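You operate a simulated robot arm through the tools that you are given. There is no shell and no other tool. Be economical: measure what you need, move in short steps, check, and stop when the job is done.

Carry out the task below with a simulated two-armed robot. There is one attempt and no reset: what you move stays moved.

JOB
Shut the red tap, swap the tap block's hose tail for the gold one, open the tap again.
Fine: hold the tap block for each move on it; the old tail goes into the free hole of the pin rack. Where these are worked on the way, their far stop is far enough and under half their travel is too little: red tap.

The check looks at the end state, three seconds after you hand in, the way a careful person would. Anything else that was tipped, shoved, dropped, spilled or broken makes it a failure.

ROBOT AND FRAMES
Two 7-joint arms with two-finger parallel grippers on one trunk, on a base that drives. Base frame: it is fixed to the floor where the robot stands at the start and does not move with it; the origin is under the middle of the robot, x ahead of it, y to its left, z up; the surface under the hand at the start is at about z = 0.76. Readings come in m, rad, newtons and seconds.
The left shoulder is at the start at [0.06, 0.189, 1.178], the right one opposite. With the tool pointing down near the work surface each hand reaches from about 0.1 to 0.62 m from the robot's upright axis, wherever it stands, measured 20 degrees to its own side. Places, roughly: red tap [0.5, -0.2, 0.8]; socket of the tap block [0.5, -0.1, 0.8]; tap block (15x5x8 cm) [0.5, -0.1, 0.8]; third hole of the pin rack [0.7, 0, 0.8]. Payload 3.43 kg a hand.
The TCP of each hand is the grasp point between the finger pads, 0.03 m short of the fingertips. In the tool frame z runs along the fingers and y along their closing line. The gripper opens to 0.094 m. The fingers are 0.028 m wide and 0.01 m thick; the gripper's body (0.05 by 0.096 m) begins 0.055 m behind the TCP.
Orientation is told as [roll, pitch, yaw] about the base's x, y, z axes, in that order, counted from this pose: with the fingers straight down and closing along the base's y, the tool's x points along the base's -x, its y along +y and its z along -z.

CONTROLS
- The arms move only by the tool drive_tool. It takes "left_plan", "right_plan" or both (then of equal length, played together; a hand with none holds still); each is one flat list of numbers, 7 for each row, row after row: the turn, a rotation vector about the tool's x, y, z in rad, then the shift along the tool's x, y, z in m, then the gripper command, from -1 (shut) to 1 (fully open), values between in proportion. In form: [wx, wy, wz, dx, dy, dz, hand, wx, wy, wz, dx, dy, dz, hand, ...]. A call has 1 to 12 rows; each row shifts and turns the commanded pose from where the row before left it, along the tool's axes as they then stand. A row lasts 0.2 s, in which the tool goes at most 0.05 m and 0.15 rad; a call with a longer step from one row to the next is refused whole, and so is a gripper value outside its range. Where a pose cannot be reached the arm comes as near as it can. A force on the tool above 90 N (or 10 N above the force at the start of the call, whichever is more), or a blocked arm, ends the call early, and 0.2 s more pass. Each finger travels about 0.153 m/s and halts on what it meets, pressing with about 45 N; the grip force reading is that of the motor and also rises with nothing between the fingers. The clock runs only during rows and for 0.2 s after the last one: add rows that do not move to give the fingers time. The reply holds the time, the measured pose of the TCP, the force on the tool along the base axes, the opening and the grip force, in the units named above and with some noise, with the torque about the TCP (base axes, N m) and any sound that the robot's microphone picked up.
- Cameras (640 x 400 px; columns grow to the right, rows downward): "scene" is now at [0.0029, -0.0207, 1.7103]; the picture's right is [-0.29, -0.96, 0.00], its down [-0.85, 0.26, -0.46] and it looks along [0.44, -0.13, -0.89] (base axes); focal length 279 px, centre (320, 200). "left" rides on the left gripper at [0.076, -0.014, -0.102] in its tool frame; the picture's right is [0.18, 0.98, 0.00], its down [-0.75, 0.14, -0.64] and it looks along [-0.63, 0.12, 0.77] (tool axes); focal length 243 px, centre (320, 200). "right" rides on the right gripper at [0.076, 0.014, -0.102] in its tool frame; the picture's right is [-0.18, 0.98, 0.00], its down [-0.75, -0.14, -0.64] and it looks along [-0.63, -0.12, 0.77] (tool axes); focal length 243 px, centre (320, 200). There is no depth. A picture from a camera that has moved, and an enlarged one, comes with that camera's place and axes in the base frame and with its lens.
- capture(camera): a new picture of that camera. No time passes.
- lift_body(by): slides the trunk up (or, below 0, down) by that many m; the arms and the scene camera ride with it, the base frame stays. It gives what a move gives, with no picture.
- steer(legs): drives the robot by 1 to 6 legs, each [ahead, left, turn to the left] in m, m and rad, along the robot's own axes; the way and the turn of a leg run together, so that a leg with both is an arc; at most 1.5 m and 3.142 rad a leg. The arms and the cameras ride along, it lands a little off, and it stops where it bumps. It gives what a move gives.
- turn_head(pan, tilt): turns the head with the scene camera to pan (to the left, within 1.501 rad either way) and tilt (down, from -0.506 to 1.204), counted from straight ahead of the robot. It gives what a move gives.
- inspect(camera, box): a new picture of the part [left, top, right, bottom] of that camera's present view, enlarged. No time passes.
- close_job(): hands the job in; it is judged then, once.

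Work in short steps. Places have to be worked out from the pictures, the camera data and where the tool is seen: move nearer, look again, correct. Check each grasp and each placing, and mend what went wrong. You have 120 turns and 92 pictures in all, those below and enlarged ones among them. Open the grippers and draw the arms clear of the work before you hand the job in, unless the task says otherwise; then end with one line.

The tools are called after "Call:" by a JSON object that holds its "name" and its "arguments". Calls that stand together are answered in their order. drive_tool: Moves the arms, as the interface text tells. Its arguments: {"type":"object","properties":{"left_plan":{"type":"array","items":{"type":"number"}},"right_plan":{"type":"array","items":{"type":"number"}}},"required":[]} The other tools are called the same way: lift_body (by) slides the trunk up or down; steer (legs) drives the base; turn_head (pan, tilt) turns the head that bears the scene camera; capture (camera) takes a picture; inspect (camera, box) takes an enlarged picture of a part of a camera's view; close_job () hands the job in.

At the start:

```text
t: 0.0
left_ee_pos: [0.4007, 0.1011, 1.1083]
left_orientation: [-0.001, 0.0, 0.001]
left_force: [-0.5, -0.5, 0.9]
left_torque: [0.02, -0.01, -0.02]
left_opening: 0.0939
left_grasp_force: 0.1
right_ee_pos: [0.3083, -0.1654, 1.0993]
right_orientation: [-0.002, -0.002, 0.0]
right_force: [0.4, -0.1, 0.0]
right_torque: [0.0, 0.0, 0.0]
right_opening: 0.0941
right_grasp_force: 0.1
trunk travel left (down, up): [-0.85, 0.14]
robot x, y, heading: [-0.0004, -0.0017, 0.001]
head pan, tilt: [-0.295, 1.091]
```

scene: 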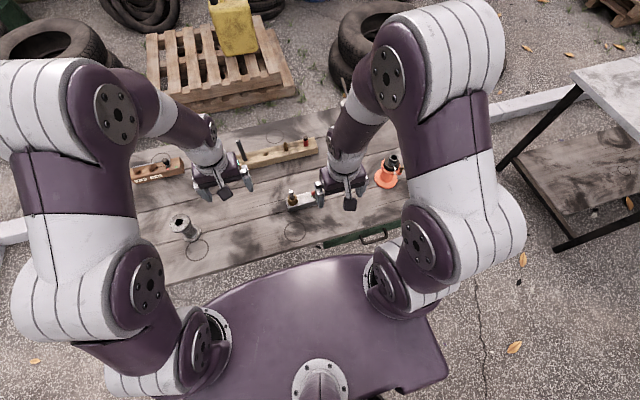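
right: 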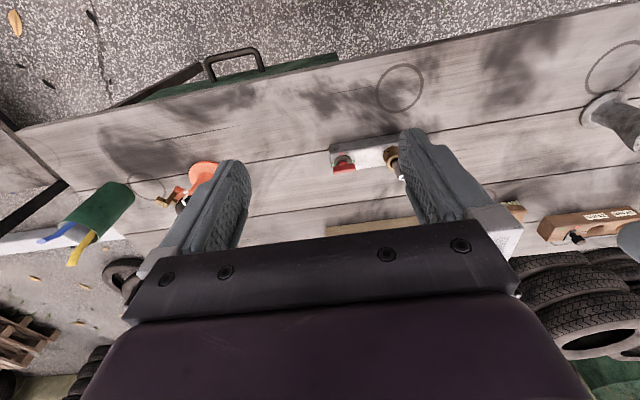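
left: 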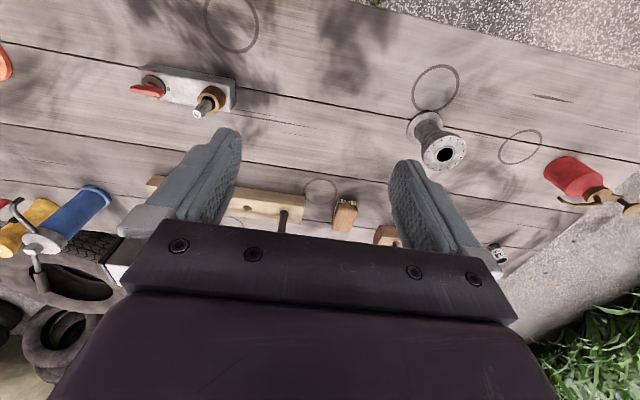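

The pictures show the tap block with a red tap and a brass/grey tail, a pin rack behind it, and another rack on the left. I enlarge these areas first.

Call:
{"name": "inspect", "arguments": {"camera": "left", "box": [100, 40, 300, 165]}}

Call:
{"name": "inspect", "arguments": {"camera": "scene", "box": [220, 90, 420, 215]}}

Call:
{"name": "inspect", "arguments": {"camera": "scene", "box": [100, 130, 300, 255]}}

Call:
{"name": "inspect", "arguments": {"camera": "left", "box": [140, 160, 400, 260]}}

```text
3.20 times, centred on (200, 102) of left
camera zoom: at [0.3245, 0.0857, 1.2105], right [-0.18, 0.98, 0.0], down [0.75, 0.14, 0.64], along [0.63, 0.12, -0.77], focal length 776 px, centre (704, 512)
```

zoom: 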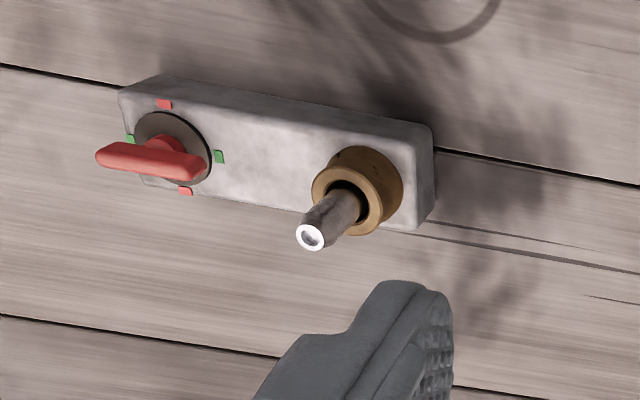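

```text
3.20 times, centred on (320, 152) of scene
camera zoom: at [0.0029, -0.0207, 1.7103], right [-0.29, -0.96, 0.0], down [-0.85, 0.26, -0.46], along [0.44, -0.13, -0.89], focal length 894 px, centre (320, 352)
```

zoom: 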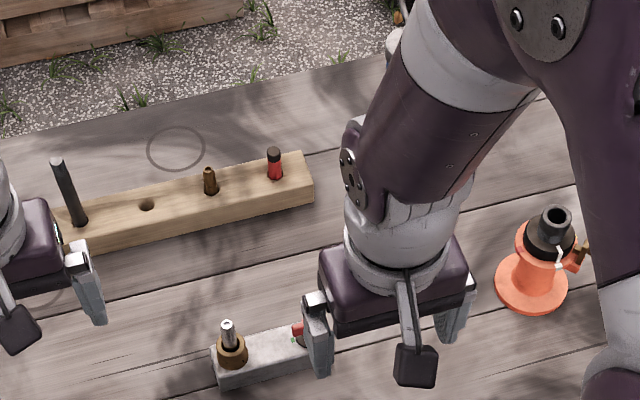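

```text
3.20 times, centred on (200, 192) of scene
camera zoom: at [0.0029, -0.0207, 1.7103], right [-0.29, -0.96, 0.0], down [-0.85, 0.26, -0.46], along [0.44, -0.13, -0.89], focal length 894 px, centre (704, 224)
```

zoom: 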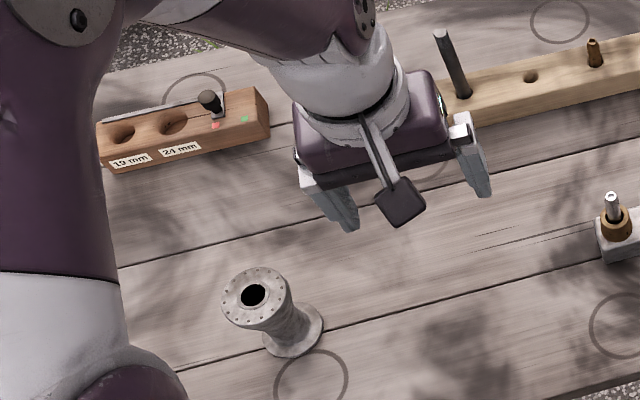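

```text
2.46 times, centred on (270, 210) of left
camera zoom: at [0.3245, 0.0857, 1.2105], right [-0.18, 0.98, 0.0], down [0.75, 0.14, 0.64], along [0.63, 0.12, -0.77], focal length 597 px, centre (443, 175)
```

zoom: 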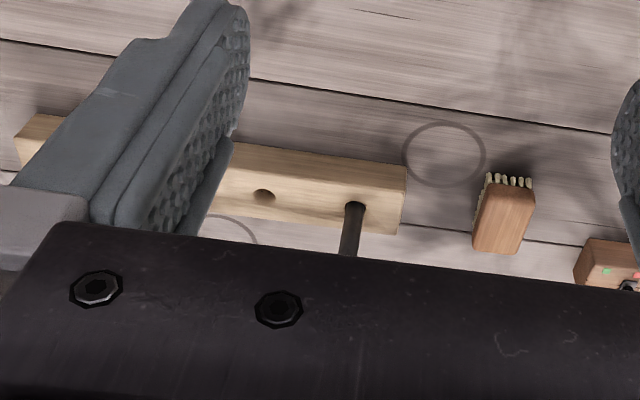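

The rack's free hole is at about (0.717, -0.006) and the gold tail at about (0.712, -0.09). Both are beyond the vertical-tool reach, so I check how much room there is to drive forward.

Call:
{"name": "turn_head", "arguments": {"pan": 0.0, "tilt": 1.2}}

Call:
{"name": "capture", "arguments": {"camera": "scene"}}

```text
t: 0.8
left_ee_pos: [0.401, 0.0996, 1.1082]
left_orientation: [0.001, 0.0, 0.0]
left_force: [0.6, -0.3, -0.6]
left_torque: [-0.02, -0.01, -0.01]
left_opening: 0.0939
left_grasp_force: 0.0
right_ee_pos: [0.3078, -0.1652, 1.0985]
right_orientation: [0.0, 0.0, 0.001]
right_force: [-0.4, 0.2, 0.3]
right_torque: [0.02, -0.02, 0.02]
right_opening: 0.0941
right_grasp_force: 0.0
trunk travel left (down, up): [-0.85, 0.14]
robot x, y, heading: [-0.0013, 0.0001, -0.0]
head pan, tilt: [0.0, 1.201]
```

```text
84 pictures are left
camera scene: at [-0.0023, -0.0023, 1.7038], right [0.0, -1.0, 0.0], down [-0.93, 0.0, -0.36], along [0.36, 0.0, -0.93], focal length 279 px, centre (320, 200)
```

scene: 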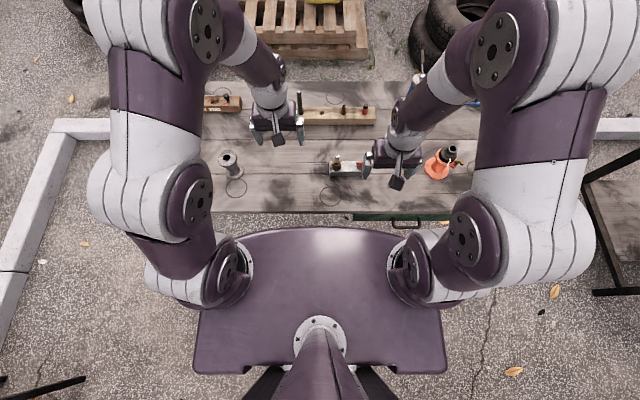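

The table edge is at x≈0.315 and the torso front at x≈0.12–0.2. I drive forward slowly in small steps and watch for a bump.

Call:
{"name": "steer", "arguments": {"legs": [[0.06, 0, 0]]}}

Call:
{"name": "steer", "arguments": {"legs": [[0.06, 0, 0]]}}

Call:
{"name": "capture", "arguments": {"camera": "scene"}}

```text
t: 1.8
left_ee_pos: [0.4582, 0.1017, 1.1101]
left_orientation: [-0.001, -0.004, -0.001]
left_force: [-1.0, -0.1, 0.0]
left_torque: [0.03, 0.0, 0.03]
left_opening: 0.0941
left_grasp_force: 0.0
right_ee_pos: [0.3653, -0.1638, 1.0999]
right_orientation: [0.001, -0.004, 0.0]
right_force: [0.2, 0.2, 0.9]
right_torque: [0.03, -0.02, -0.02]
right_opening: 0.0941
right_grasp_force: 0.1
trunk travel left (down, up): [-0.85, 0.14]
robot x, y, heading: [0.0582, 0.0015, -0.001]
head pan, tilt: [0.0, 1.201]
```

```text
t: 2.7
left_ee_pos: [0.5138, 0.1008, 1.1093]
left_orientation: [-0.001, -0.004, 0.002]
left_force: [-0.9, 0.0, 0.6]
left_torque: [-0.02, -0.06, 0.02]
left_opening: 0.0938
left_grasp_force: 0.0
right_ee_pos: [0.4227, -0.1636, 1.102]
right_orientation: [0.0, -0.004, 0.002]
right_force: [-0.5, -0.1, 0.4]
right_torque: [-0.02, -0.03, 0.0]
right_opening: 0.094
right_grasp_force: 0.0
trunk travel left (down, up): [-0.85, 0.14]
robot x, y, heading: [0.1161, -0.003, 0.001]
head pan, tilt: [0.0, 1.201]
```

```text
83 pictures are left
camera scene: at [0.1103, -0.0022, 1.7038], right [0.0, -1.0, 0.0], down [-0.93, 0.0, -0.37], along [0.37, 0.0, -0.93], focal length 279 px, centre (320, 200)
```

scene: 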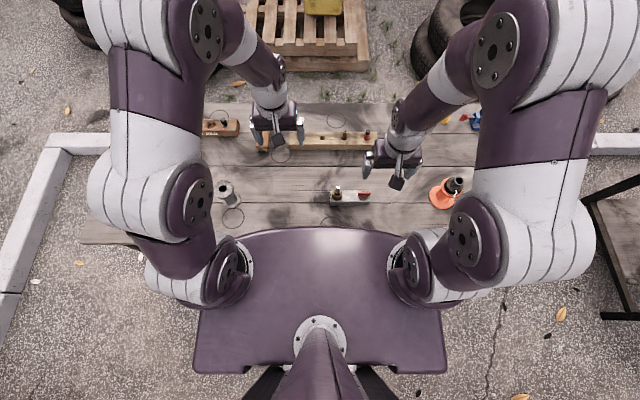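

There was no bump and the robot now stands at x=0.116. I measure the block and rack from the scene camera.

Call:
{"name": "inspect", "arguments": {"camera": "scene", "box": [310, 160, 390, 210]}}

Call:
{"name": "inspect", "arguments": {"camera": "scene", "box": [250, 110, 410, 210]}}

Call:
{"name": "capture", "arguments": {"camera": "right"}}

Call:
{"name": "capture", "arguments": {"camera": "left"}}

```text
8.00 times, centred on (350, 185) of scene
camera zoom: at [0.1103, -0.0022, 1.7038], right [0.0, -1.0, 0.0], down [-0.93, 0.0, -0.37], along [0.37, 0.0, -0.93], focal length 2235 px, centre (80, 320)
```

zoom: 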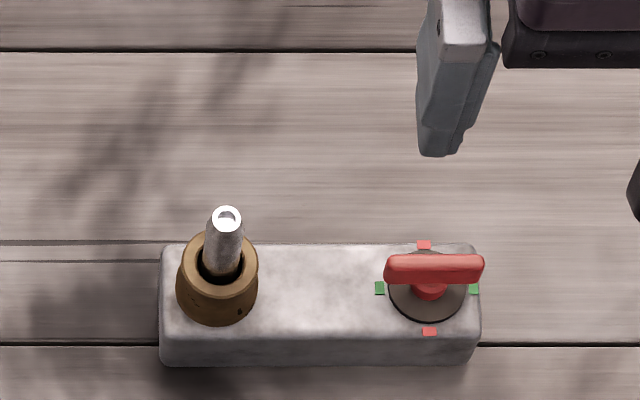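

```text
4.00 times, centred on (330, 160) of scene
camera zoom: at [0.1103, -0.0022, 1.7038], right [0.0, -1.0, 0.0], down [-0.93, 0.0, -0.37], along [0.37, 0.0, -0.93], focal length 1118 px, centre (280, 360)
```

zoom: 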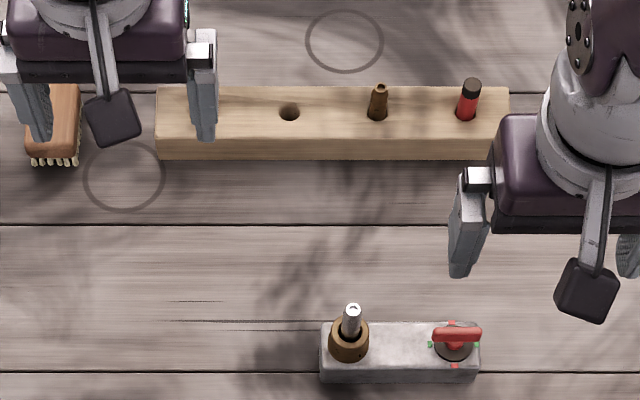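

```text
80 pictures are left
camera right: at [0.3476, -0.1494, 1.2028], right [0.18, 0.98, 0.0], down [0.75, -0.14, 0.64], along [0.63, -0.12, -0.76], focal length 243 px, centre (320, 200)
```

right: 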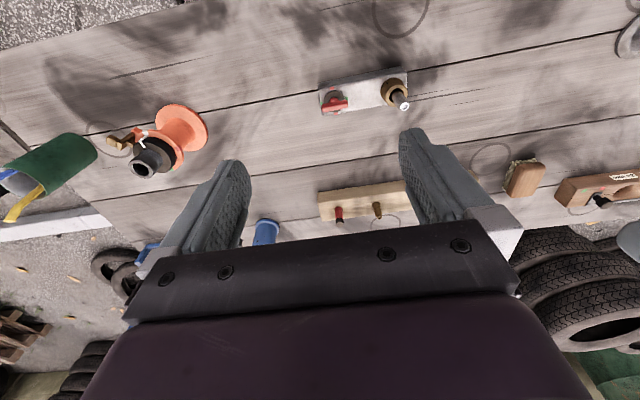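

```text
79 pictures are left
camera left: at [0.4388, 0.086, 1.2121], right [-0.18, 0.98, 0.0], down [0.75, 0.14, 0.65], along [0.63, 0.12, -0.76], focal length 243 px, centre (320, 200)
```

left: 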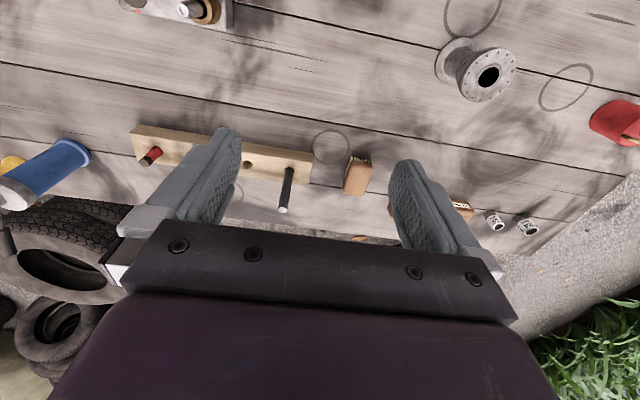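

The block runs along y, centred at about (0.487, -0.108) with its top at z≈0.80. The socket and tail are at (0.484, -0.062), the tail top at z≈0.877, and the tap is at (0.482, -0.152). The left hand will hold the block's left end tilted 45°, so I turn both wrists first, high up.

Call:
{"name": "drive_tool", "arguments": {"left_plan": [0, 0, 0.1428, 0, 0, 0, 1, 0, 0, 0.1428, 0, 0, 0, 1, 0, 0, 0.1428, 0, 0, 0, 1, 0, 0, 0.1428, 0, 0, 0, 1, 0, 0, 0.1428, 0, 0, 0, 1, 0, 0, 0.1428, 0, 0, 0, 1, 0, 0, 0.1428, 0, 0, 0, 1, 0, 0, 0.1428, 0, 0, 0, 1, 0, 0, 0.1428, 0, 0, 0, 1, 0, 0, 0.1428, 0, 0, 0, 1, 0, 0, 0.1428, 0, 0, 0, 1], "right_plan": [0, 0, -0.1428, 0, 0, 0, 1, 0, 0, -0.1428, 0, 0, 0, 1, 0, 0, -0.1428, 0, 0, 0, 1, 0, 0, -0.1428, 0, 0, 0, 1, 0, 0, -0.1428, 0, 0, 0, 1, 0, 0, -0.1428, 0, 0, 0, 1, 0, 0, -0.1428, 0, 0, 0, 1, 0, 0, -0.1428, 0, 0, 0, 1, 0, 0, -0.1428, 0, 0, 0, 1, 0, 0, -0.1428, 0, 0, 0, 1, 0, 0, -0.1428, 0, 0, 0, 1]}}

```text
t: 5.1
left_ee_pos: [0.52, 0.1016, 1.1091]
left_orientation: [0.0, 0.0, -1.573]
left_force: [0.1, -0.9, -0.7]
left_torque: [0.01, 0.0, -0.03]
left_opening: 0.0939
left_grasp_force: 0.1
right_ee_pos: [0.4267, -0.1642, 1.0991]
right_orientation: [0.002, -0.001, 1.573]
right_force: [0.1, 0.3, 0.4]
right_torque: [0.01, -0.01, -0.02]
right_opening: 0.0941
right_grasp_force: 0.1
trunk travel left (down, up): [-0.85, 0.14]
robot x, y, heading: [0.1175, 0.0036, 0.004]
head pan, tilt: [0.0, 1.201]
```

The wrists turned as asked. Now I tilt the left hand 45° and bring it to the pre-grasp near (0.487, 0.035, 0.885), with the right hand above the tap.

Call:
{"name": "drive_tool", "arguments": {"left_plan": [0, -0.1309, 0, 0, 0, 0, 1, 0, -0.1309, 0, 0, 0, 0, 1, 0, -0.1309, 0, 0, 0, 0, 1, 0, -0.1309, 0, 0, 0, 0, 1, 0, -0.1309, 0, 0, 0, 0, 1, 0, -0.1309, 0, 0, 0, 0, 1, 0, 0, 0, 0.01855, -0.0055, 0.03425, 1, 0, 0, 0, 0.01855, -0.0055, 0.03425, 1, 0, 0, 0, 0.01855, -0.0055, 0.03425, 1, 0, 0, 0, 0.01855, -0.0055, 0.03425, 1, 0, 0, 0, 0.01855, -0.0055, 0.03425, 1, 0, 0, 0, 0.01855, -0.0055, 0.03425, 1], "right_plan": [0, 0, 0, 0, 0, 0, 1, 0, 0, 0, 0, 0, 0, 1, 0, 0, 0, 0, 0, 0, 1, 0, 0, 0, 0, 0, 0, 1, 0, 0, 0, 0, 0, 0, 1, 0, 0, 0, 0, 0, 0, 1, 0, 0, 0, -0.002, -0.0092, 0.0283, 1, 0, 0, 0, -0.002, -0.0092, 0.0283, 1, 0, 0, 0, -0.002, -0.0092, 0.0283, 1, 0, 0, 0, -0.002, -0.0092, 0.0283, 1, 0, 0, 0, -0.002, -0.0092, 0.0283, 1, 0, 0, 0, -0.002, -0.0092, 0.0283, 1]}}

Call:
{"name": "capture", "arguments": {"camera": "scene"}}

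Call:
{"name": "capture", "arguments": {"camera": "right"}}

Call:
{"name": "capture", "arguments": {"camera": "left"}}

```text
t: 7.7
left_ee_pos: [0.4867, 0.0347, 0.8845]
left_orientation: [-0.001, -0.786, -1.568]
left_force: [-0.3, -0.1, -0.3]
left_torque: [-0.01, 0.02, 0.02]
left_opening: 0.0938
left_grasp_force: 0.1
right_ee_pos: [0.4849, -0.1527, 0.9291]
right_orientation: [0.002, 0.0, 1.569]
right_force: [-0.2, -0.7, 0.7]
right_torque: [0.01, -0.03, 0.0]
right_opening: 0.094
right_grasp_force: 0.0
trunk travel left (down, up): [-0.85, 0.14]
robot x, y, heading: [0.1199, 0.0004, 0.004]
head pan, tilt: [0.0, 1.201]
```

```text
78 pictures are left
camera scene: at [0.1189, -0.0026, 1.7039], right [0.0, -1.0, 0.0], down [-0.93, 0.0, -0.36], along [0.36, 0.0, -0.93], focal length 279 px, centre (320, 200)
```

scene: 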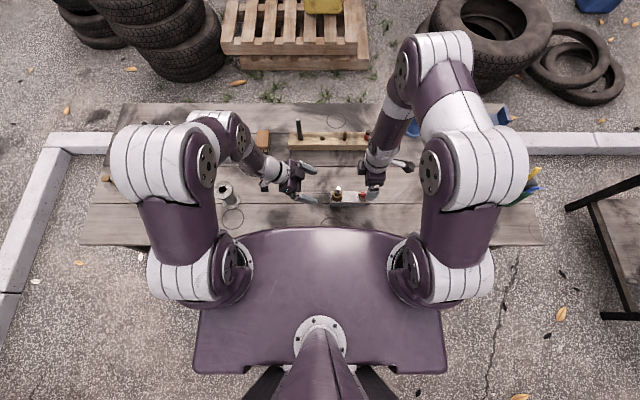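

```text
77 pictures are left
camera right: at [0.4712, -0.2281, 1.0312], right [-0.98, 0.18, 0.0], down [0.14, 0.75, 0.64], along [0.12, 0.63, -0.77], focal length 243 px, centre (320, 200)
```

right: 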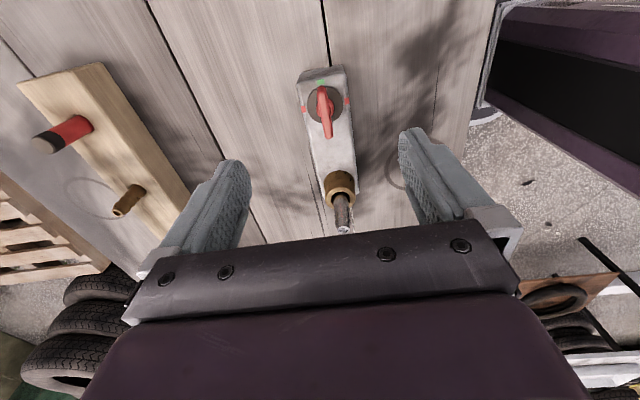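

```text
76 pictures are left
camera left: at [0.4723, 0.1602, 0.9032], right [0.98, 0.13, -0.13], down [0.14, -0.08, 0.99], along [0.12, -0.99, -0.1], focal length 243 px, centre (320, 200)
```

left: 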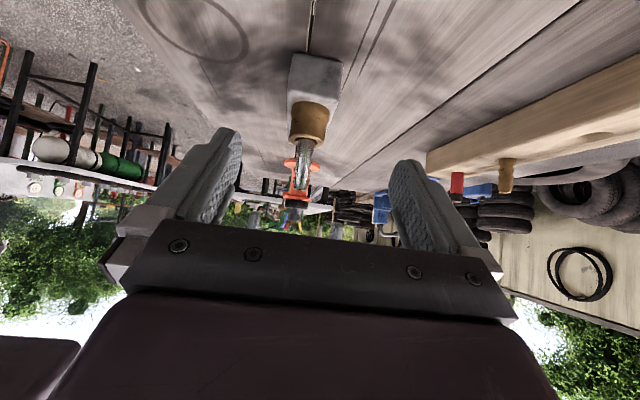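

The left view confirms the block end at y≈-0.032, top z≈0.80 and centre x≈0.484. I advance along the fingers to (0.484, -0.05, 0.80) while still open.

Call:
{"name": "drive_tool", "arguments": {"left_plan": [0, 0, 0, 0, -0.003, 0.024, 1, 0, 0, 0, 0, 0, 0.024, 1, 0, 0, 0, 0, 0, 0.024, 1, 0, 0, 0, 0, 0, 0.024, 1, 0, 0, 0, 0, 0, 0.024, 1]}}

Call:
{"name": "inspect", "arguments": {"camera": "scene", "box": [280, 150, 420, 237]}}

Call:
{"name": "capture", "arguments": {"camera": "left"}}

```text
t: 8.9
left_ee_pos: [0.4832, -0.0494, 0.8007]
left_orientation: [0.001, -0.786, -1.569]
left_force: [-0.8, 0.6, 0.1]
left_torque: [-0.01, 0.0, 0.0]
left_opening: 0.0941
left_grasp_force: 0.1
right_ee_pos: [0.4838, -0.1537, 0.9293]
right_orientation: [-0.001, 0.001, 1.572]
right_force: [1.0, -0.2, -0.7]
right_torque: [0.02, 0.01, 0.02]
right_opening: 0.094
right_grasp_force: 0.1
trunk travel left (down, up): [-0.85, 0.14]
robot x, y, heading: [0.1176, -0.0036, 0.003]
head pan, tilt: [0.0, 1.201]
```

```text
4.57 times, centred on (350, 194) of scene
camera zoom: at [0.1173, -0.0028, 1.7038], right [0.0, -1.0, 0.0], down [-0.93, 0.0, -0.36], along [0.36, 0.0, -0.93], focal length 1277 px, centre (183, 230)
```

zoom: 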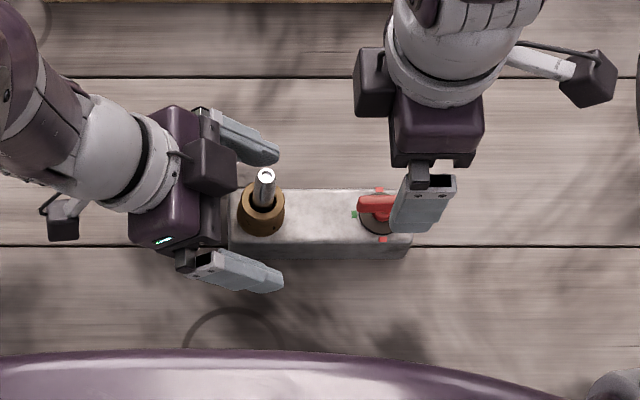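

```text
74 pictures are left
camera left: at [0.4682, 0.0763, 0.8191], right [0.98, 0.13, -0.13], down [0.14, -0.08, 0.99], along [0.12, -0.99, -0.1], focal length 243 px, centre (320, 200)
```

left: 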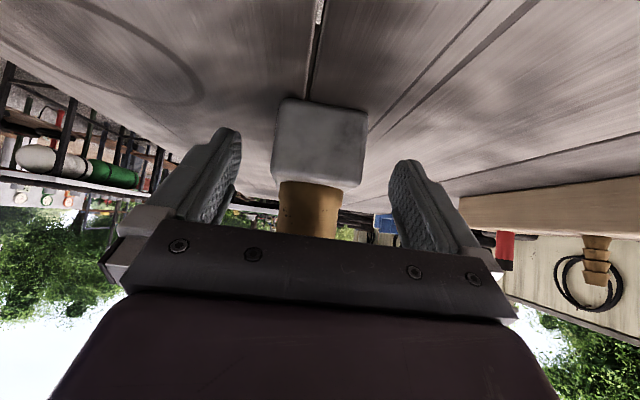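

The left hand straddles the block correctly. It has a small box on its inner side near the tail, so I back out 6 mm for clearance and then close.

Call:
{"name": "drive_tool", "arguments": {"left_plan": [0, 0, 0, 0.0046, 0, -0.0046, 1, 0, 0, 0, 0, 0, 0, -1, 0, 0, 0, 0, 0, 0, -1, 0, 0, 0, 0, 0, 0, -1]}}

Call:
{"name": "inspect", "arguments": {"camera": "scene", "box": [280, 150, 420, 237]}}

```text
t: 9.9
left_ee_pos: [0.482, -0.0424, 0.7997]
left_orientation: [0.001, -0.786, -1.568]
left_force: [-0.6, 0.4, -0.9]
left_torque: [0.14, 0.04, -0.06]
left_opening: 0.0496
left_grasp_force: 45.4
right_ee_pos: [0.483, -0.1511, 0.9289]
right_orientation: [0.0, 0.001, 1.571]
right_force: [0.1, 0.2, 0.8]
right_torque: [0.0, -0.01, 0.04]
right_opening: 0.0941
right_grasp_force: 0.1
trunk travel left (down, up): [-0.85, 0.14]
robot x, y, heading: [0.1174, 0.0014, 0.003]
head pan, tilt: [0.0, 1.201]
```

```text
4.57 times, centred on (350, 194) of scene
camera zoom: at [0.1171, -0.0023, 1.7037], right [0.0, -1.0, 0.0], down [-0.93, 0.0, -0.36], along [0.36, 0.0, -0.93], focal length 1277 px, centre (183, 230)
```

zoom: 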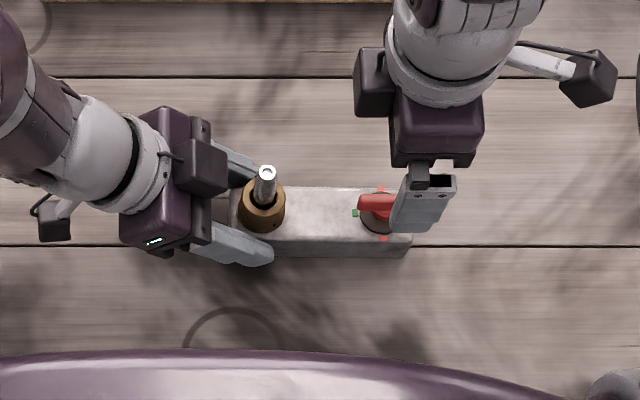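

The block is held (opening 0.0496, 45 N). I lower the open right hand around the tap lever.

Call:
{"name": "drive_tool", "arguments": {"right_plan": [0, 0, 0, 0, 0, 0.02, 1, 0, 0, 0, 0, 0, 0.02, 1, 0, 0, 0, 0, 0, 0.02, 1, 0, 0, 0, 0, 0, 0.019, 1]}}

Call:
{"name": "capture", "arguments": {"camera": "right"}}

Call:
{"name": "inspect", "arguments": {"camera": "scene", "box": [310, 160, 390, 210]}}

```text
t: 10.9
left_ee_pos: [0.483, -0.0429, 0.8005]
left_orientation: [-0.002, -0.786, -1.567]
left_force: [0.3, -0.3, -1.1]
left_torque: [0.21, 0.0, -0.02]
left_opening: 0.05
left_grasp_force: 45.0
right_ee_pos: [0.4823, -0.151, 0.8504]
right_orientation: [0.0, 0.001, 1.572]
right_force: [0.4, 0.0, -0.3]
right_torque: [0.0, 0.02, -0.02]
right_opening: 0.0939
right_grasp_force: 0.0
trunk travel left (down, up): [-0.85, 0.14]
robot x, y, heading: [0.1195, 0.0016, 0.002]
head pan, tilt: [0.0, 1.201]
```

```text
72 pictures are left
camera right: at [0.4692, -0.2272, 0.9526], right [-0.98, 0.18, 0.0], down [0.14, 0.75, 0.64], along [0.12, 0.63, -0.77], focal length 243 px, centre (320, 200)
```

right: 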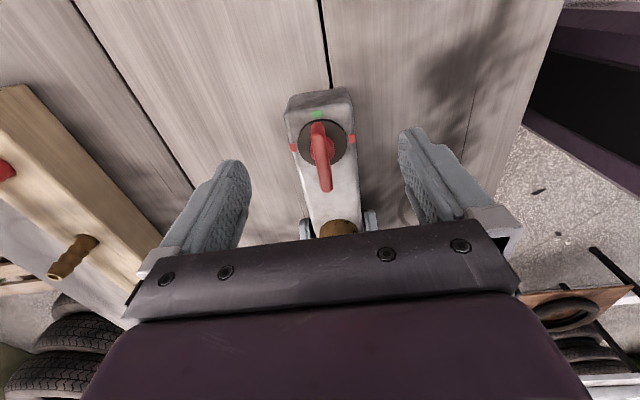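

```text
8.00 times, centred on (350, 185) of scene
camera zoom: at [0.1177, -0.0024, 1.7038], right [0.0, -1.0, 0.0], down [-0.93, 0.0, -0.36], along [0.36, 0.0, -0.93], focal length 2235 px, centre (80, 320)
```

zoom: 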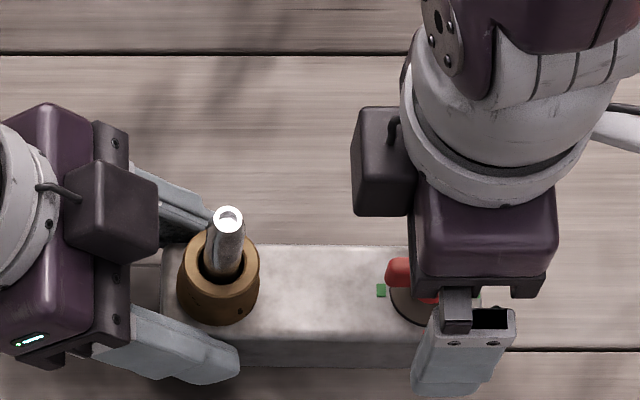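

The tap centre is at about (0.482, -0.154). I shift 3 mm, lower to z≈0.842 and close on the lever bar.

Call:
{"name": "drive_tool", "arguments": {"right_plan": [0, 0, 0, 0.003, 0, 0.008, 1, 0, 0, 0, 0, 0, 0, -1, 0, 0, 0, 0, 0, 0, -1, 0, 0, 0, 0, 0, 0, -1]}}

Call:
{"name": "capture", "arguments": {"camera": "right"}}

```text
t: 11.9
left_ee_pos: [0.4827, -0.0426, 0.7996]
left_orientation: [-0.001, -0.785, -1.57]
left_force: [4.4, -0.2, -2.8]
left_torque: [0.44, 0.17, 0.54]
left_opening: 0.0496
left_grasp_force: 45.1
right_ee_pos: [0.4806, -0.1562, 0.8422]
right_orientation: [0.001, 0.001, 1.57]
right_force: [-5.7, 0.2, 2.3]
right_torque: [0.04, 0.05, 0.03]
right_opening: 0.0083
right_grasp_force: 42.0
trunk travel left (down, up): [-0.85, 0.14]
robot x, y, heading: [0.121, 0.0021, 0.003]
head pan, tilt: [0.0, 1.201]
```

```text
70 pictures are left
camera right: at [0.4688, -0.2306, 0.9446], right [-0.98, 0.18, 0.0], down [0.14, 0.75, 0.64], along [0.12, 0.63, -0.77], focal length 243 px, centre (320, 200)
```

right: 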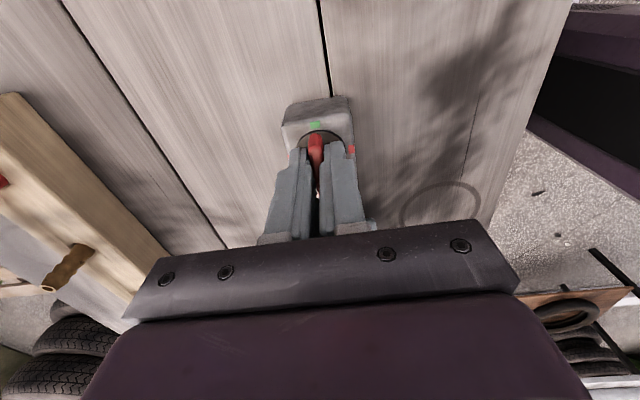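

The lever is gripped (8 mm bar). I try clockwise in small steps and watch the torque.

Call:
{"name": "drive_tool", "arguments": {"right_plan": [0, 0, 0.08, 0, 0.001, 0, -1, 0, 0, 0.08, 0, 0, 0, -1, 0, 0, 0.08, 0, 0, 0, -1]}}

Call:
{"name": "capture", "arguments": {"camera": "right"}}

```text
t: 12.7
left_ee_pos: [0.4818, -0.0424, 0.7999]
left_orientation: [0.001, -0.784, -1.569]
left_force: [9.2, -3.0, -3.7]
left_torque: [0.32, 0.16, -0.55]
left_opening: 0.0499
left_grasp_force: 45.2
right_ee_pos: [0.4812, -0.1563, 0.8412]
right_orientation: [0.002, 0.001, 1.331]
right_force: [-8.8, 2.6, 3.5]
right_torque: [0.41, 0.19, 1.57]
right_opening: 0.0132
right_grasp_force: 45.3
trunk travel left (down, up): [-0.85, 0.14]
robot x, y, heading: [0.1163, 0.0014, 0.001]
head pan, tilt: [0.0, 1.201]
```

```text
69 pictures are left
camera right: at [0.4504, -0.2261, 0.9447], right [-0.91, 0.41, 0.0], down [0.32, 0.7, 0.64], along [0.26, 0.58, -0.77], focal length 243 px, centre (320, 200)
```

right: 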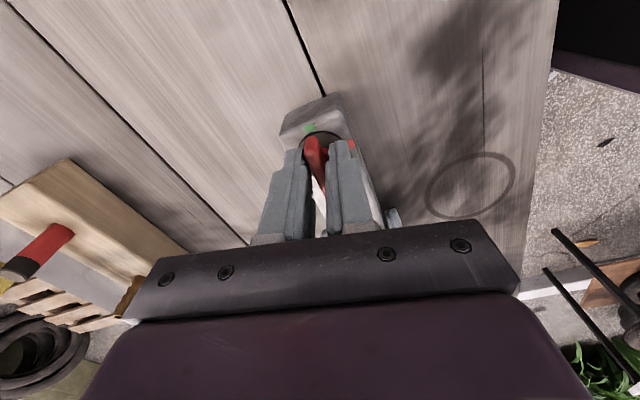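

The fingers were wedged open (0.0132 m) and the torque rose to 1.57 N m, so the lever is against its stop in that direction. I turn counter-clockwise instead.

Call:
{"name": "drive_tool", "arguments": {"right_plan": [0, 0, -0.12, 0, 0, 0, -1, 0, 0, -0.12, 0, 0, 0, -1, 0, 0, -0.08, 0, 0, 0, -1, 0, 0, -0.08, 0, 0, 0, -1, 0, 0, -0.08, 0, 0, 0, -1]}}

Call:
{"name": "capture", "arguments": {"camera": "right"}}

```text
t: 13.9
left_ee_pos: [0.4825, -0.0425, 0.7995]
left_orientation: [-0.001, -0.787, -1.569]
left_force: [-0.8, 6.1, 9.6]
left_torque: [-0.97, -0.12, -0.08]
left_opening: 0.0497
left_grasp_force: 44.9
right_ee_pos: [0.4814, -0.1554, 0.8428]
right_orientation: [-0.001, -0.001, 1.814]
right_force: [1.3, -7.1, -8.6]
right_torque: [-0.63, -0.06, -0.01]
right_opening: 0.0081
right_grasp_force: 41.6
trunk travel left (down, up): [-0.85, 0.14]
robot x, y, heading: [0.1173, -0.0001, -0.0]
head pan, tilt: [0.0, 1.201]
```

```text
68 pictures are left
camera right: at [0.4872, -0.2321, 0.9445], right [-1.0, -0.06, 0.0], down [-0.04, 0.77, 0.64], along [-0.04, 0.64, -0.77], focal length 243 px, centre (320, 200)
```

right: 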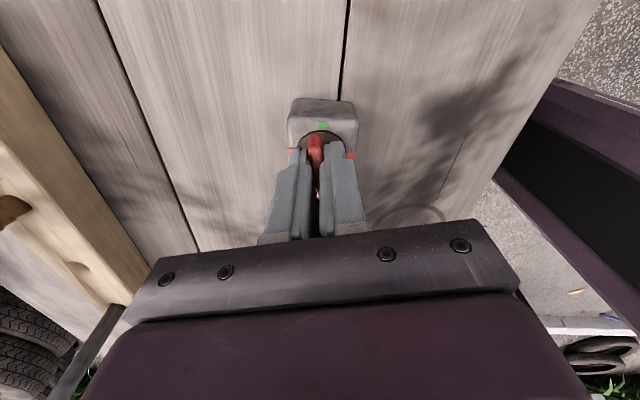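

It turns easily counter-clockwise with the opening still at 8 mm. I continue.

Call:
{"name": "drive_tool", "arguments": {"right_plan": [0, 0, -0.09, 0, 0, 0, -1, 0, 0, -0.09, 0, 0, 0, -1, 0, 0, -0.09, 0, 0, 0, -1, 0, 0, -0.09, 0, 0, 0, -1, 0, 0, -0.09, 0, 0, 0, -1]}}

```text
t: 15.1
left_ee_pos: [0.4821, -0.043, 0.8016]
left_orientation: [-0.004, -0.785, -1.568]
left_force: [-4.2, -11.0, 2.4]
left_torque: [0.06, 0.06, -0.5]
left_opening: 0.05
left_grasp_force: 45.6
right_ee_pos: [0.4834, -0.1546, 0.8422]
right_orientation: [-0.001, 0.0, 2.265]
right_force: [4.5, 11.8, -4.1]
right_torque: [-0.12, -0.26, -0.08]
right_opening: 0.0081
right_grasp_force: 42.1
trunk travel left (down, up): [-0.85, 0.14]
robot x, y, heading: [0.1202, -0.0026, 0.003]
head pan, tilt: [0.0, 1.201]
```

The yaw is 2.265 and the forces are modest. I continue the turn.

Call:
{"name": "drive_tool", "arguments": {"right_plan": [0, 0, -0.09, 0, 0, 0, -1, 0, 0, -0.09, 0, 0, 0, -1, 0, 0, -0.09, 0, 0, 0, -1, 0, 0, -0.09, 0, 0, 0, -1, 0, 0, -0.09, 0, 0, 0, -1]}}

Call:
{"name": "capture", "arguments": {"camera": "scene"}}

```text
t: 16.3
left_ee_pos: [0.4831, -0.043, 0.7992]
left_orientation: [-0.002, -0.783, -1.567]
left_force: [-2.4, 16.4, 8.9]
left_torque: [-0.68, 0.23, -0.39]
left_opening: 0.0469
left_grasp_force: 44.8
right_ee_pos: [0.4811, -0.1555, 0.8425]
right_orientation: [0.001, -0.001, 2.714]
right_force: [2.6, -16.3, -3.5]
right_torque: [-0.55, -0.57, 0.03]
right_opening: 0.0082
right_grasp_force: 42.5
trunk travel left (down, up): [-0.85, 0.14]
robot x, y, heading: [0.1188, 0.0007, 0.006]
head pan, tilt: [0.0, 1.201]
```

```text
67 pictures are left
camera scene: at [0.117, -0.0021, 1.7038], right [0.0, -1.0, 0.0], down [-0.93, 0.0, -0.36], along [0.36, 0.0, -0.93], focal length 279 px, centre (320, 200)
```

scene: 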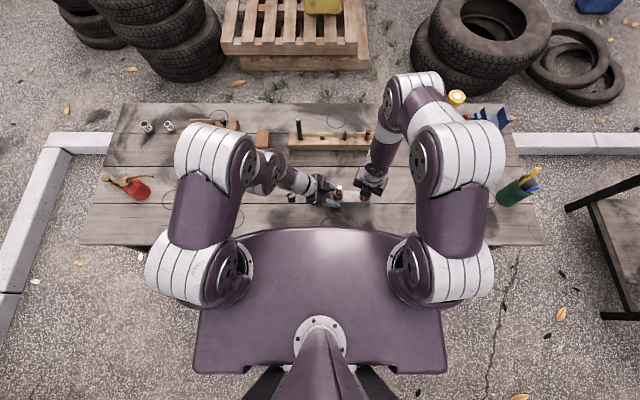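

The yaw reached 2.714, but the left opening dropped to 0.0469, so I look at the block closely.

Call:
{"name": "inspect", "arguments": {"camera": "scene", "box": [280, 160, 400, 235]}}

Call:
{"name": "capture", "arguments": {"camera": "left"}}

Call:
{"name": "capture", "arguments": {"camera": "right"}}

```text
5.33 times, centred on (340, 198) of scene
camera zoom: at [0.117, -0.0021, 1.7038], right [0.0, -1.0, 0.0], down [-0.93, 0.0, -0.36], along [0.36, 0.0, -0.93], focal length 1490 px, centre (213, 213)
```

zoom: 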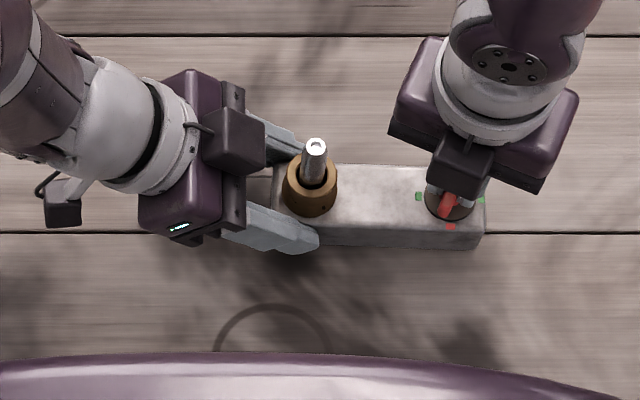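

```text
65 pictures are left
camera left: at [0.4678, 0.0835, 0.8184], right [0.98, 0.13, -0.13], down [0.14, -0.08, 0.99], along [0.12, -0.99, -0.1], focal length 243 px, centre (320, 200)
```

left: 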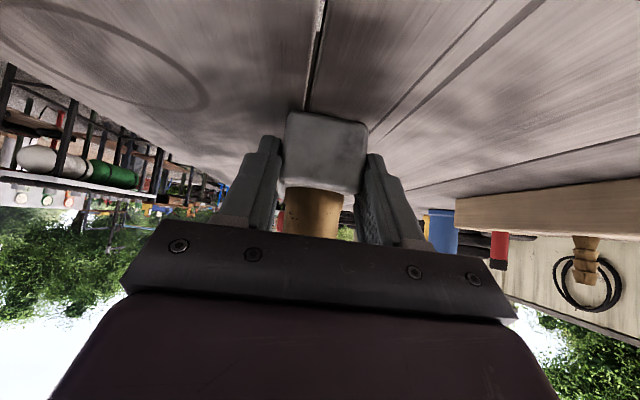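

```text
64 pictures are left
camera right: at [0.5457, -0.1995, 0.9448], right [-0.58, -0.82, 0.0], down [-0.63, 0.44, 0.64], along [-0.53, 0.37, -0.77], focal length 243 px, centre (320, 200)
```

right: 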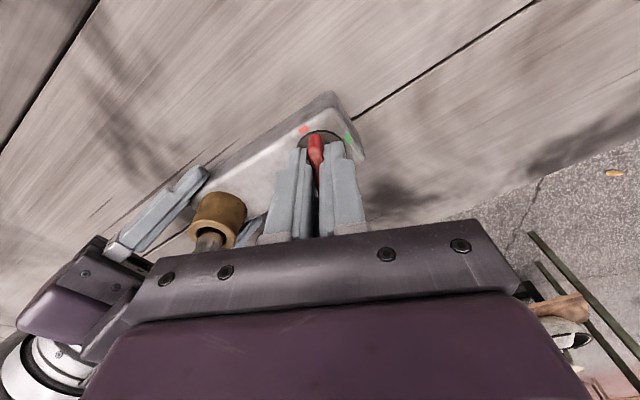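

The block is in place and the lever is nearing the red mark. I turn the remaining amount to the stop.

Call:
{"name": "drive_tool", "arguments": {"right_plan": [0, 0, -0.09, 0, 0, 0, -1, 0, 0, -0.09, 0, 0, 0, -1, 0, 0, -0.09, 0, 0, 0, -1, 0, 0, -0.09, 0, 0, 0, -1, 0, 0, -0.09, 0, 0, 0, -1]}}

Call:
{"name": "inspect", "arguments": {"camera": "scene", "box": [280, 160, 400, 235]}}

Call:
{"name": "inspect", "arguments": {"camera": "right", "box": [240, 80, 400, 180]}}

```text
t: 17.5
left_ee_pos: [0.4815, -0.0426, 0.7999]
left_orientation: [-0.004, -0.785, -1.57]
left_force: [-9.8, 17.2, 9.7]
left_torque: [-0.1, -0.28, -0.61]
left_opening: 0.0457
left_grasp_force: 45.0
right_ee_pos: [0.4842, -0.1557, 0.8426]
right_orientation: [0.002, 0.004, -3.12]
right_force: [13.9, -16.8, -0.2]
right_torque: [-0.58, -0.25, -1.01]
right_opening: 0.0082
right_grasp_force: 42.0
trunk travel left (down, up): [-0.85, 0.14]
robot x, y, heading: [0.1184, 0.0016, -0.0]
head pan, tilt: [0.0, 1.201]
```

```text
5.33 times, centred on (340, 198) of scene
camera zoom: at [0.117, -0.0019, 1.7039], right [0.0, -1.0, 0.0], down [-0.93, 0.0, -0.36], along [0.36, 0.0, -0.93], focal length 1490 px, centre (213, 213)
```

zoom: 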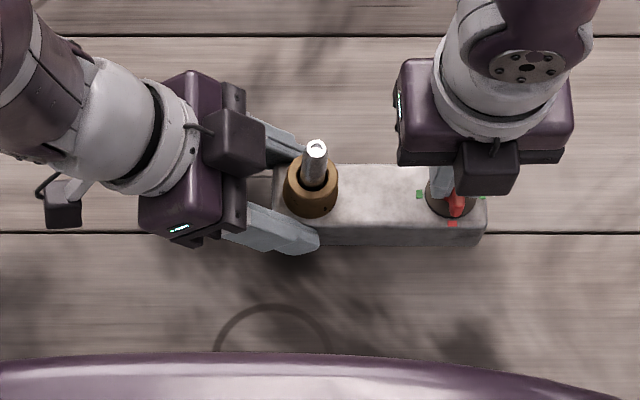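

```text
4.00 times, centred on (320, 130) of right
camera zoom: at [0.5603, -0.1669, 0.9456], right [-0.16, -0.99, 0.0], down [-0.76, 0.13, 0.64], along [-0.63, 0.1, -0.77], focal length 970 px, centre (320, 480)
```

zoom: 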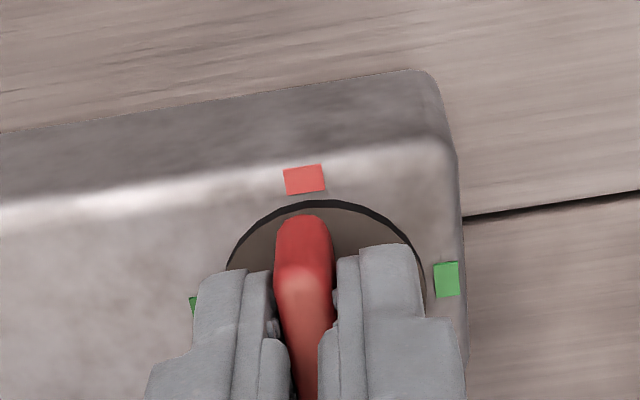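

The lever sits on the red mark and the torque shows the stop, so the tap is shut. I open the right fingers a little and rise 0.1 m.

Call:
{"name": "drive_tool", "arguments": {"right_plan": [0, 0, 0, 0, 0, 0, -0.2, 0, 0, 0, 0, 0, 0, -0.2, 0, 0, 0, 0, 0, -0.02, -0.2, 0, 0, 0, 0, 0, -0.04, -0.2, 0, 0, 0, 0, 0, -0.05, -0.2]}}

Call:
{"name": "inspect", "arguments": {"camera": "scene", "box": [280, 160, 400, 235]}}

Call:
{"name": "capture", "arguments": {"camera": "right"}}

```text
t: 18.7
left_ee_pos: [0.4822, -0.0419, 0.7998]
left_orientation: [-0.001, -0.785, -1.57]
left_force: [0.2, 0.1, 0.2]
left_torque: [0.18, 0.03, -0.01]
left_opening: 0.0457
left_grasp_force: 45.1
right_ee_pos: [0.4803, -0.1517, 0.9536]
right_orientation: [0.0, -0.002, -3.121]
right_force: [0.6, -0.6, -1.2]
right_torque: [-0.03, -0.05, 0.03]
right_opening: 0.0377
right_grasp_force: 0.1
trunk travel left (down, up): [-0.85, 0.14]
robot x, y, heading: [0.117, -0.0008, 0.002]
head pan, tilt: [0.0, 1.201]
```

```text
5.33 times, centred on (340, 198) of scene
camera zoom: at [0.1168, -0.0018, 1.7037], right [0.0, -1.0, 0.0], down [-0.93, 0.0, -0.36], along [0.36, 0.0, -0.93], focal length 1490 px, centre (213, 213)
```

zoom: 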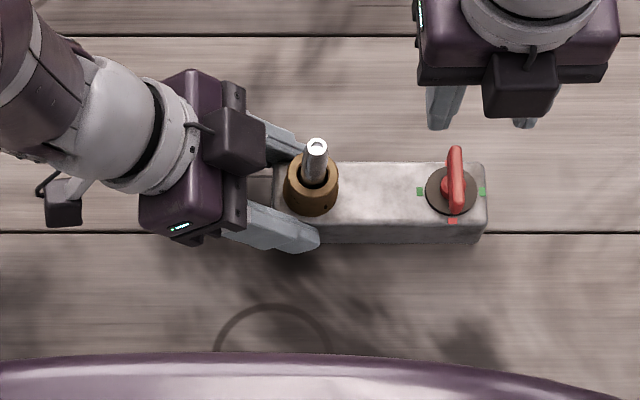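

```text
60 pictures are left
camera right: at [0.5586, -0.1645, 1.0554], right [-0.16, -0.99, 0.0], down [-0.76, 0.13, 0.64], along [-0.63, 0.1, -0.77], focal length 243 px, centre (320, 200)
```

right: 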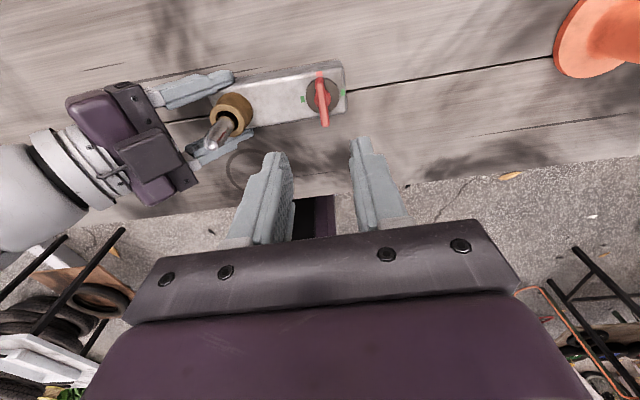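

The tap is shut with the lever across the block. I turn the right wrist back to yaw 1.57 and then move above the tail at about (0.481, -0.063).

Call:
{"name": "drive_tool", "arguments": {"right_plan": [0, 0, 0.1446, 0, 0, 0, -0.2, 0, 0, 0.1446, 0, 0, 0, -0.2, 0, 0, 0.1446, 0, 0, 0, -0.2, 0, 0, 0.1446, 0, 0, 0, -0.2, 0, 0, 0.1446, 0, 0, 0, -0.2, 0, 0, 0.1446, 0, 0, 0, -0.2, 0, 0, 0.1446, 0, 0, 0, -0.2, 0, 0, 0.1446, 0, 0, 0, -0.2, 0, 0, 0.1446, 0, 0, 0, -0.2, 0, 0, 0.1446, 0, 0, 0, -0.2, 0, 0, 0.1446, 0, 0, 0, -0.2]}}

Call:
{"name": "drive_tool", "arguments": {"right_plan": [0, 0, 0, -0.029, 0, 0, -0.2, 0, 0, 0, -0.03, -0.0005, 0, -0.2, 0, 0, 0, -0.03, 0, 0, -0.2]}}

Call:
{"name": "capture", "arguments": {"camera": "right"}}

Call:
{"name": "inspect", "arguments": {"camera": "scene", "box": [280, 160, 400, 235]}}

```text
t: 21.1
left_ee_pos: [0.4823, -0.0432, 0.8]
left_orientation: [0.0, -0.786, -1.57]
left_force: [0.1, 0.4, 0.5]
left_torque: [0.19, 0.0, 0.01]
left_opening: 0.0457
left_grasp_force: 45.3
right_ee_pos: [0.4818, -0.1543, 0.9524]
right_orientation: [0.001, 0.0, 1.57]
right_force: [0.0, 0.8, 0.1]
right_torque: [0.01, -0.02, 0.01]
right_opening: 0.0376
right_grasp_force: 0.0
trunk travel left (down, up): [-0.85, 0.14]
robot x, y, heading: [0.1169, -0.0016, -0.0]
head pan, tilt: [0.0, 1.201]
```

```text
t: 21.9
left_ee_pos: [0.482, -0.0424, 0.8002]
left_orientation: [-0.001, -0.786, -1.569]
left_force: [0.1, 0.1, -1.4]
left_torque: [0.2, -0.01, -0.02]
left_opening: 0.0458
left_grasp_force: 45.3
right_ee_pos: [0.4806, -0.0669, 0.9515]
right_orientation: [0.0, 0.003, 1.576]
right_force: [-0.8, -0.6, -0.9]
right_torque: [-0.03, -0.01, -0.02]
right_opening: 0.0376
right_grasp_force: 0.1
trunk travel left (down, up): [-0.85, 0.14]
robot x, y, heading: [0.1209, 0.0007, -0.002]
head pan, tilt: [0.0, 1.201]
```

```text
59 pictures are left
camera right: at [0.4678, -0.1413, 1.0553], right [-0.98, 0.18, 0.0], down [0.14, 0.76, 0.64], along [0.12, 0.63, -0.77], focal length 243 px, centre (320, 200)
```

right: 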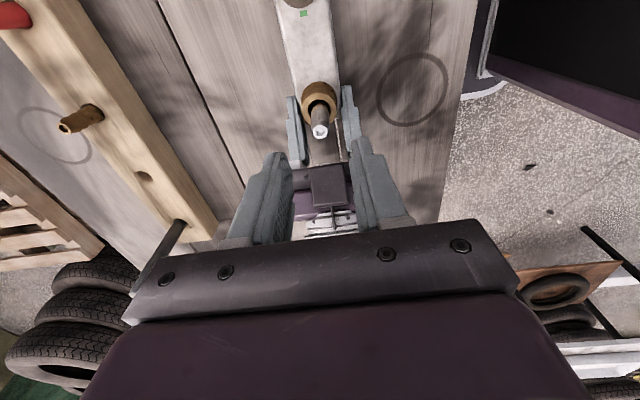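

```text
5.33 times, centred on (340, 198) of scene
camera zoom: at [0.117, -0.0011, 1.7038], right [0.0, -1.0, 0.0], down [-0.93, 0.0, -0.36], along [0.36, 0.0, -0.93], focal length 1490 px, centre (213, 213)
```

zoom: 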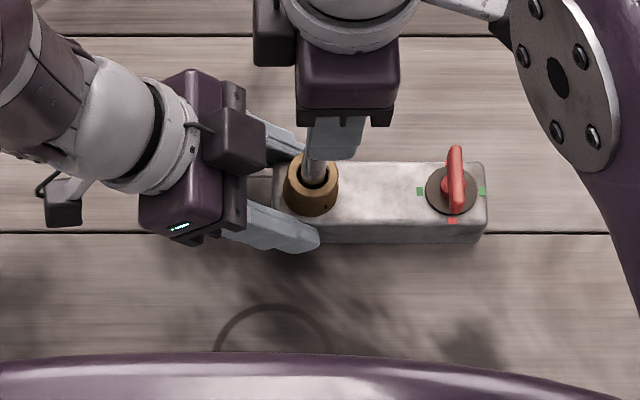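

The tail axis is at about (0.482, -0.065). I descend to TCP z≈0.872, just above the collar, still open.

Call:
{"name": "drive_tool", "arguments": {"right_plan": [0, 0, 0, -0.002, -0.001, 0.02, -0.2, 0, 0, 0, 0, 0, 0.02, -0.2, 0, 0, 0, 0, 0, 0.02, -0.2, 0, 0, 0, 0, 0, 0.019, -0.2]}}

Call:
{"name": "capture", "arguments": {"camera": "right"}}

Call:
{"name": "inspect", "arguments": {"camera": "scene", "box": [300, 170, 380, 220]}}

```text
t: 22.9
left_ee_pos: [0.4824, -0.0427, 0.8001]
left_orientation: [-0.002, -0.786, -1.569]
left_force: [-0.3, 0.3, -0.3]
left_torque: [0.22, -0.03, -0.03]
left_opening: 0.046
left_grasp_force: 45.1
right_ee_pos: [0.4827, -0.0635, 0.8724]
right_orientation: [0.001, 0.0, 1.572]
right_force: [0.2, -0.4, 0.1]
right_torque: [0.01, 0.0, 0.04]
right_opening: 0.0379
right_grasp_force: 0.0
trunk travel left (down, up): [-0.85, 0.14]
robot x, y, heading: [0.1199, 0.0015, 0.0]
head pan, tilt: [0.0, 1.201]
```

```text
57 pictures are left
camera right: at [0.4697, -0.1391, 0.9749], right [-0.98, 0.18, 0.0], down [0.14, 0.75, 0.64], along [0.12, 0.63, -0.77], focal length 243 px, centre (320, 200)
```

right: 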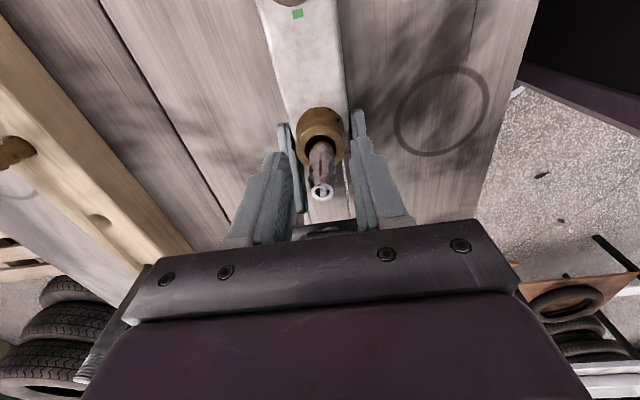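

```text
8.00 times, centred on (340, 195) of scene
camera zoom: at [0.1178, -0.0021, 1.7038], right [0.0, -1.0, 0.0], down [-0.93, 0.0, -0.36], along [0.36, 0.0, -0.93], focal length 2235 px, centre (160, 240)
```

zoom: 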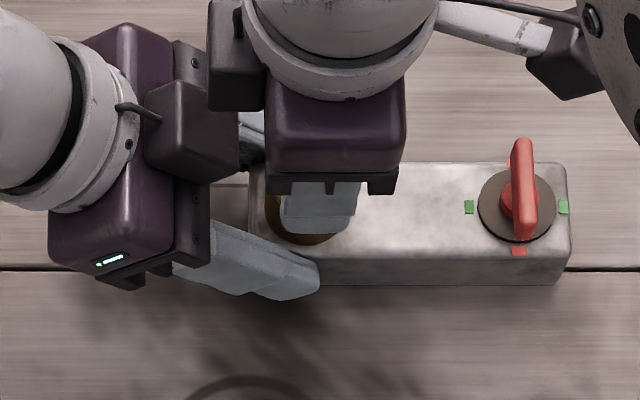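

The tail stands between the pads. I close on it.

Call:
{"name": "drive_tool", "arguments": {"right_plan": [0, 0, 0, 0.001, 0, 0, -1, 0, 0, 0, 0, 0, 0, -1, 0, 0, 0, 0, 0, 0, -1]}}

Call:
{"name": "drive_tool", "arguments": {"right_plan": [0, 0, 0, 0, 0, -0.004, -1, 0, 0, 0, 0, 0, -0.004, -1, 0, 0, 0, 0, 0, -0.004, -1]}}

Call:
{"name": "capture", "arguments": {"camera": "right"}}

```text
t: 23.7
left_ee_pos: [0.4827, -0.0429, 0.8004]
left_orientation: [0.001, -0.784, -1.569]
left_force: [0.0, 0.2, -0.1]
left_torque: [0.22, 0.03, 0.0]
left_opening: 0.0456
left_grasp_force: 45.2
right_ee_pos: [0.4831, -0.0643, 0.8724]
right_orientation: [0.001, 0.001, 1.573]
right_force: [0.4, 0.5, -0.5]
right_torque: [-0.02, 0.01, -0.03]
right_opening: 0.0148
right_grasp_force: 44.8
trunk travel left (down, up): [-0.85, 0.14]
robot x, y, heading: [0.1204, 0.0006, 0.004]
head pan, tilt: [0.0, 1.201]
```

```text
t: 24.5
left_ee_pos: [0.4819, -0.0422, 0.7997]
left_orientation: [0.0, -0.785, -1.569]
left_force: [-0.8, -0.1, -0.4]
left_torque: [0.2, 0.02, 0.01]
left_opening: 0.0454
left_grasp_force: 44.7
right_ee_pos: [0.4834, -0.0652, 0.886]
right_orientation: [0.0, -0.001, 1.572]
right_force: [-0.4, 0.4, -0.7]
right_torque: [0.0, 0.0, 0.01]
right_opening: 0.0147
right_grasp_force: 44.9
trunk travel left (down, up): [-0.85, 0.14]
robot x, y, heading: [0.1161, -0.0013, 0.002]
head pan, tilt: [0.0, 1.201]
```

```text
55 pictures are left
camera right: at [0.4699, -0.1406, 0.9881], right [-0.98, 0.18, 0.0], down [0.14, 0.75, 0.64], along [0.12, 0.63, -0.77], focal length 243 px, centre (320, 200)
```

right: 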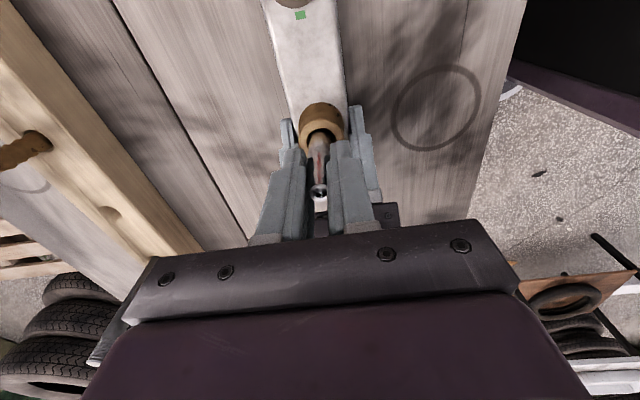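

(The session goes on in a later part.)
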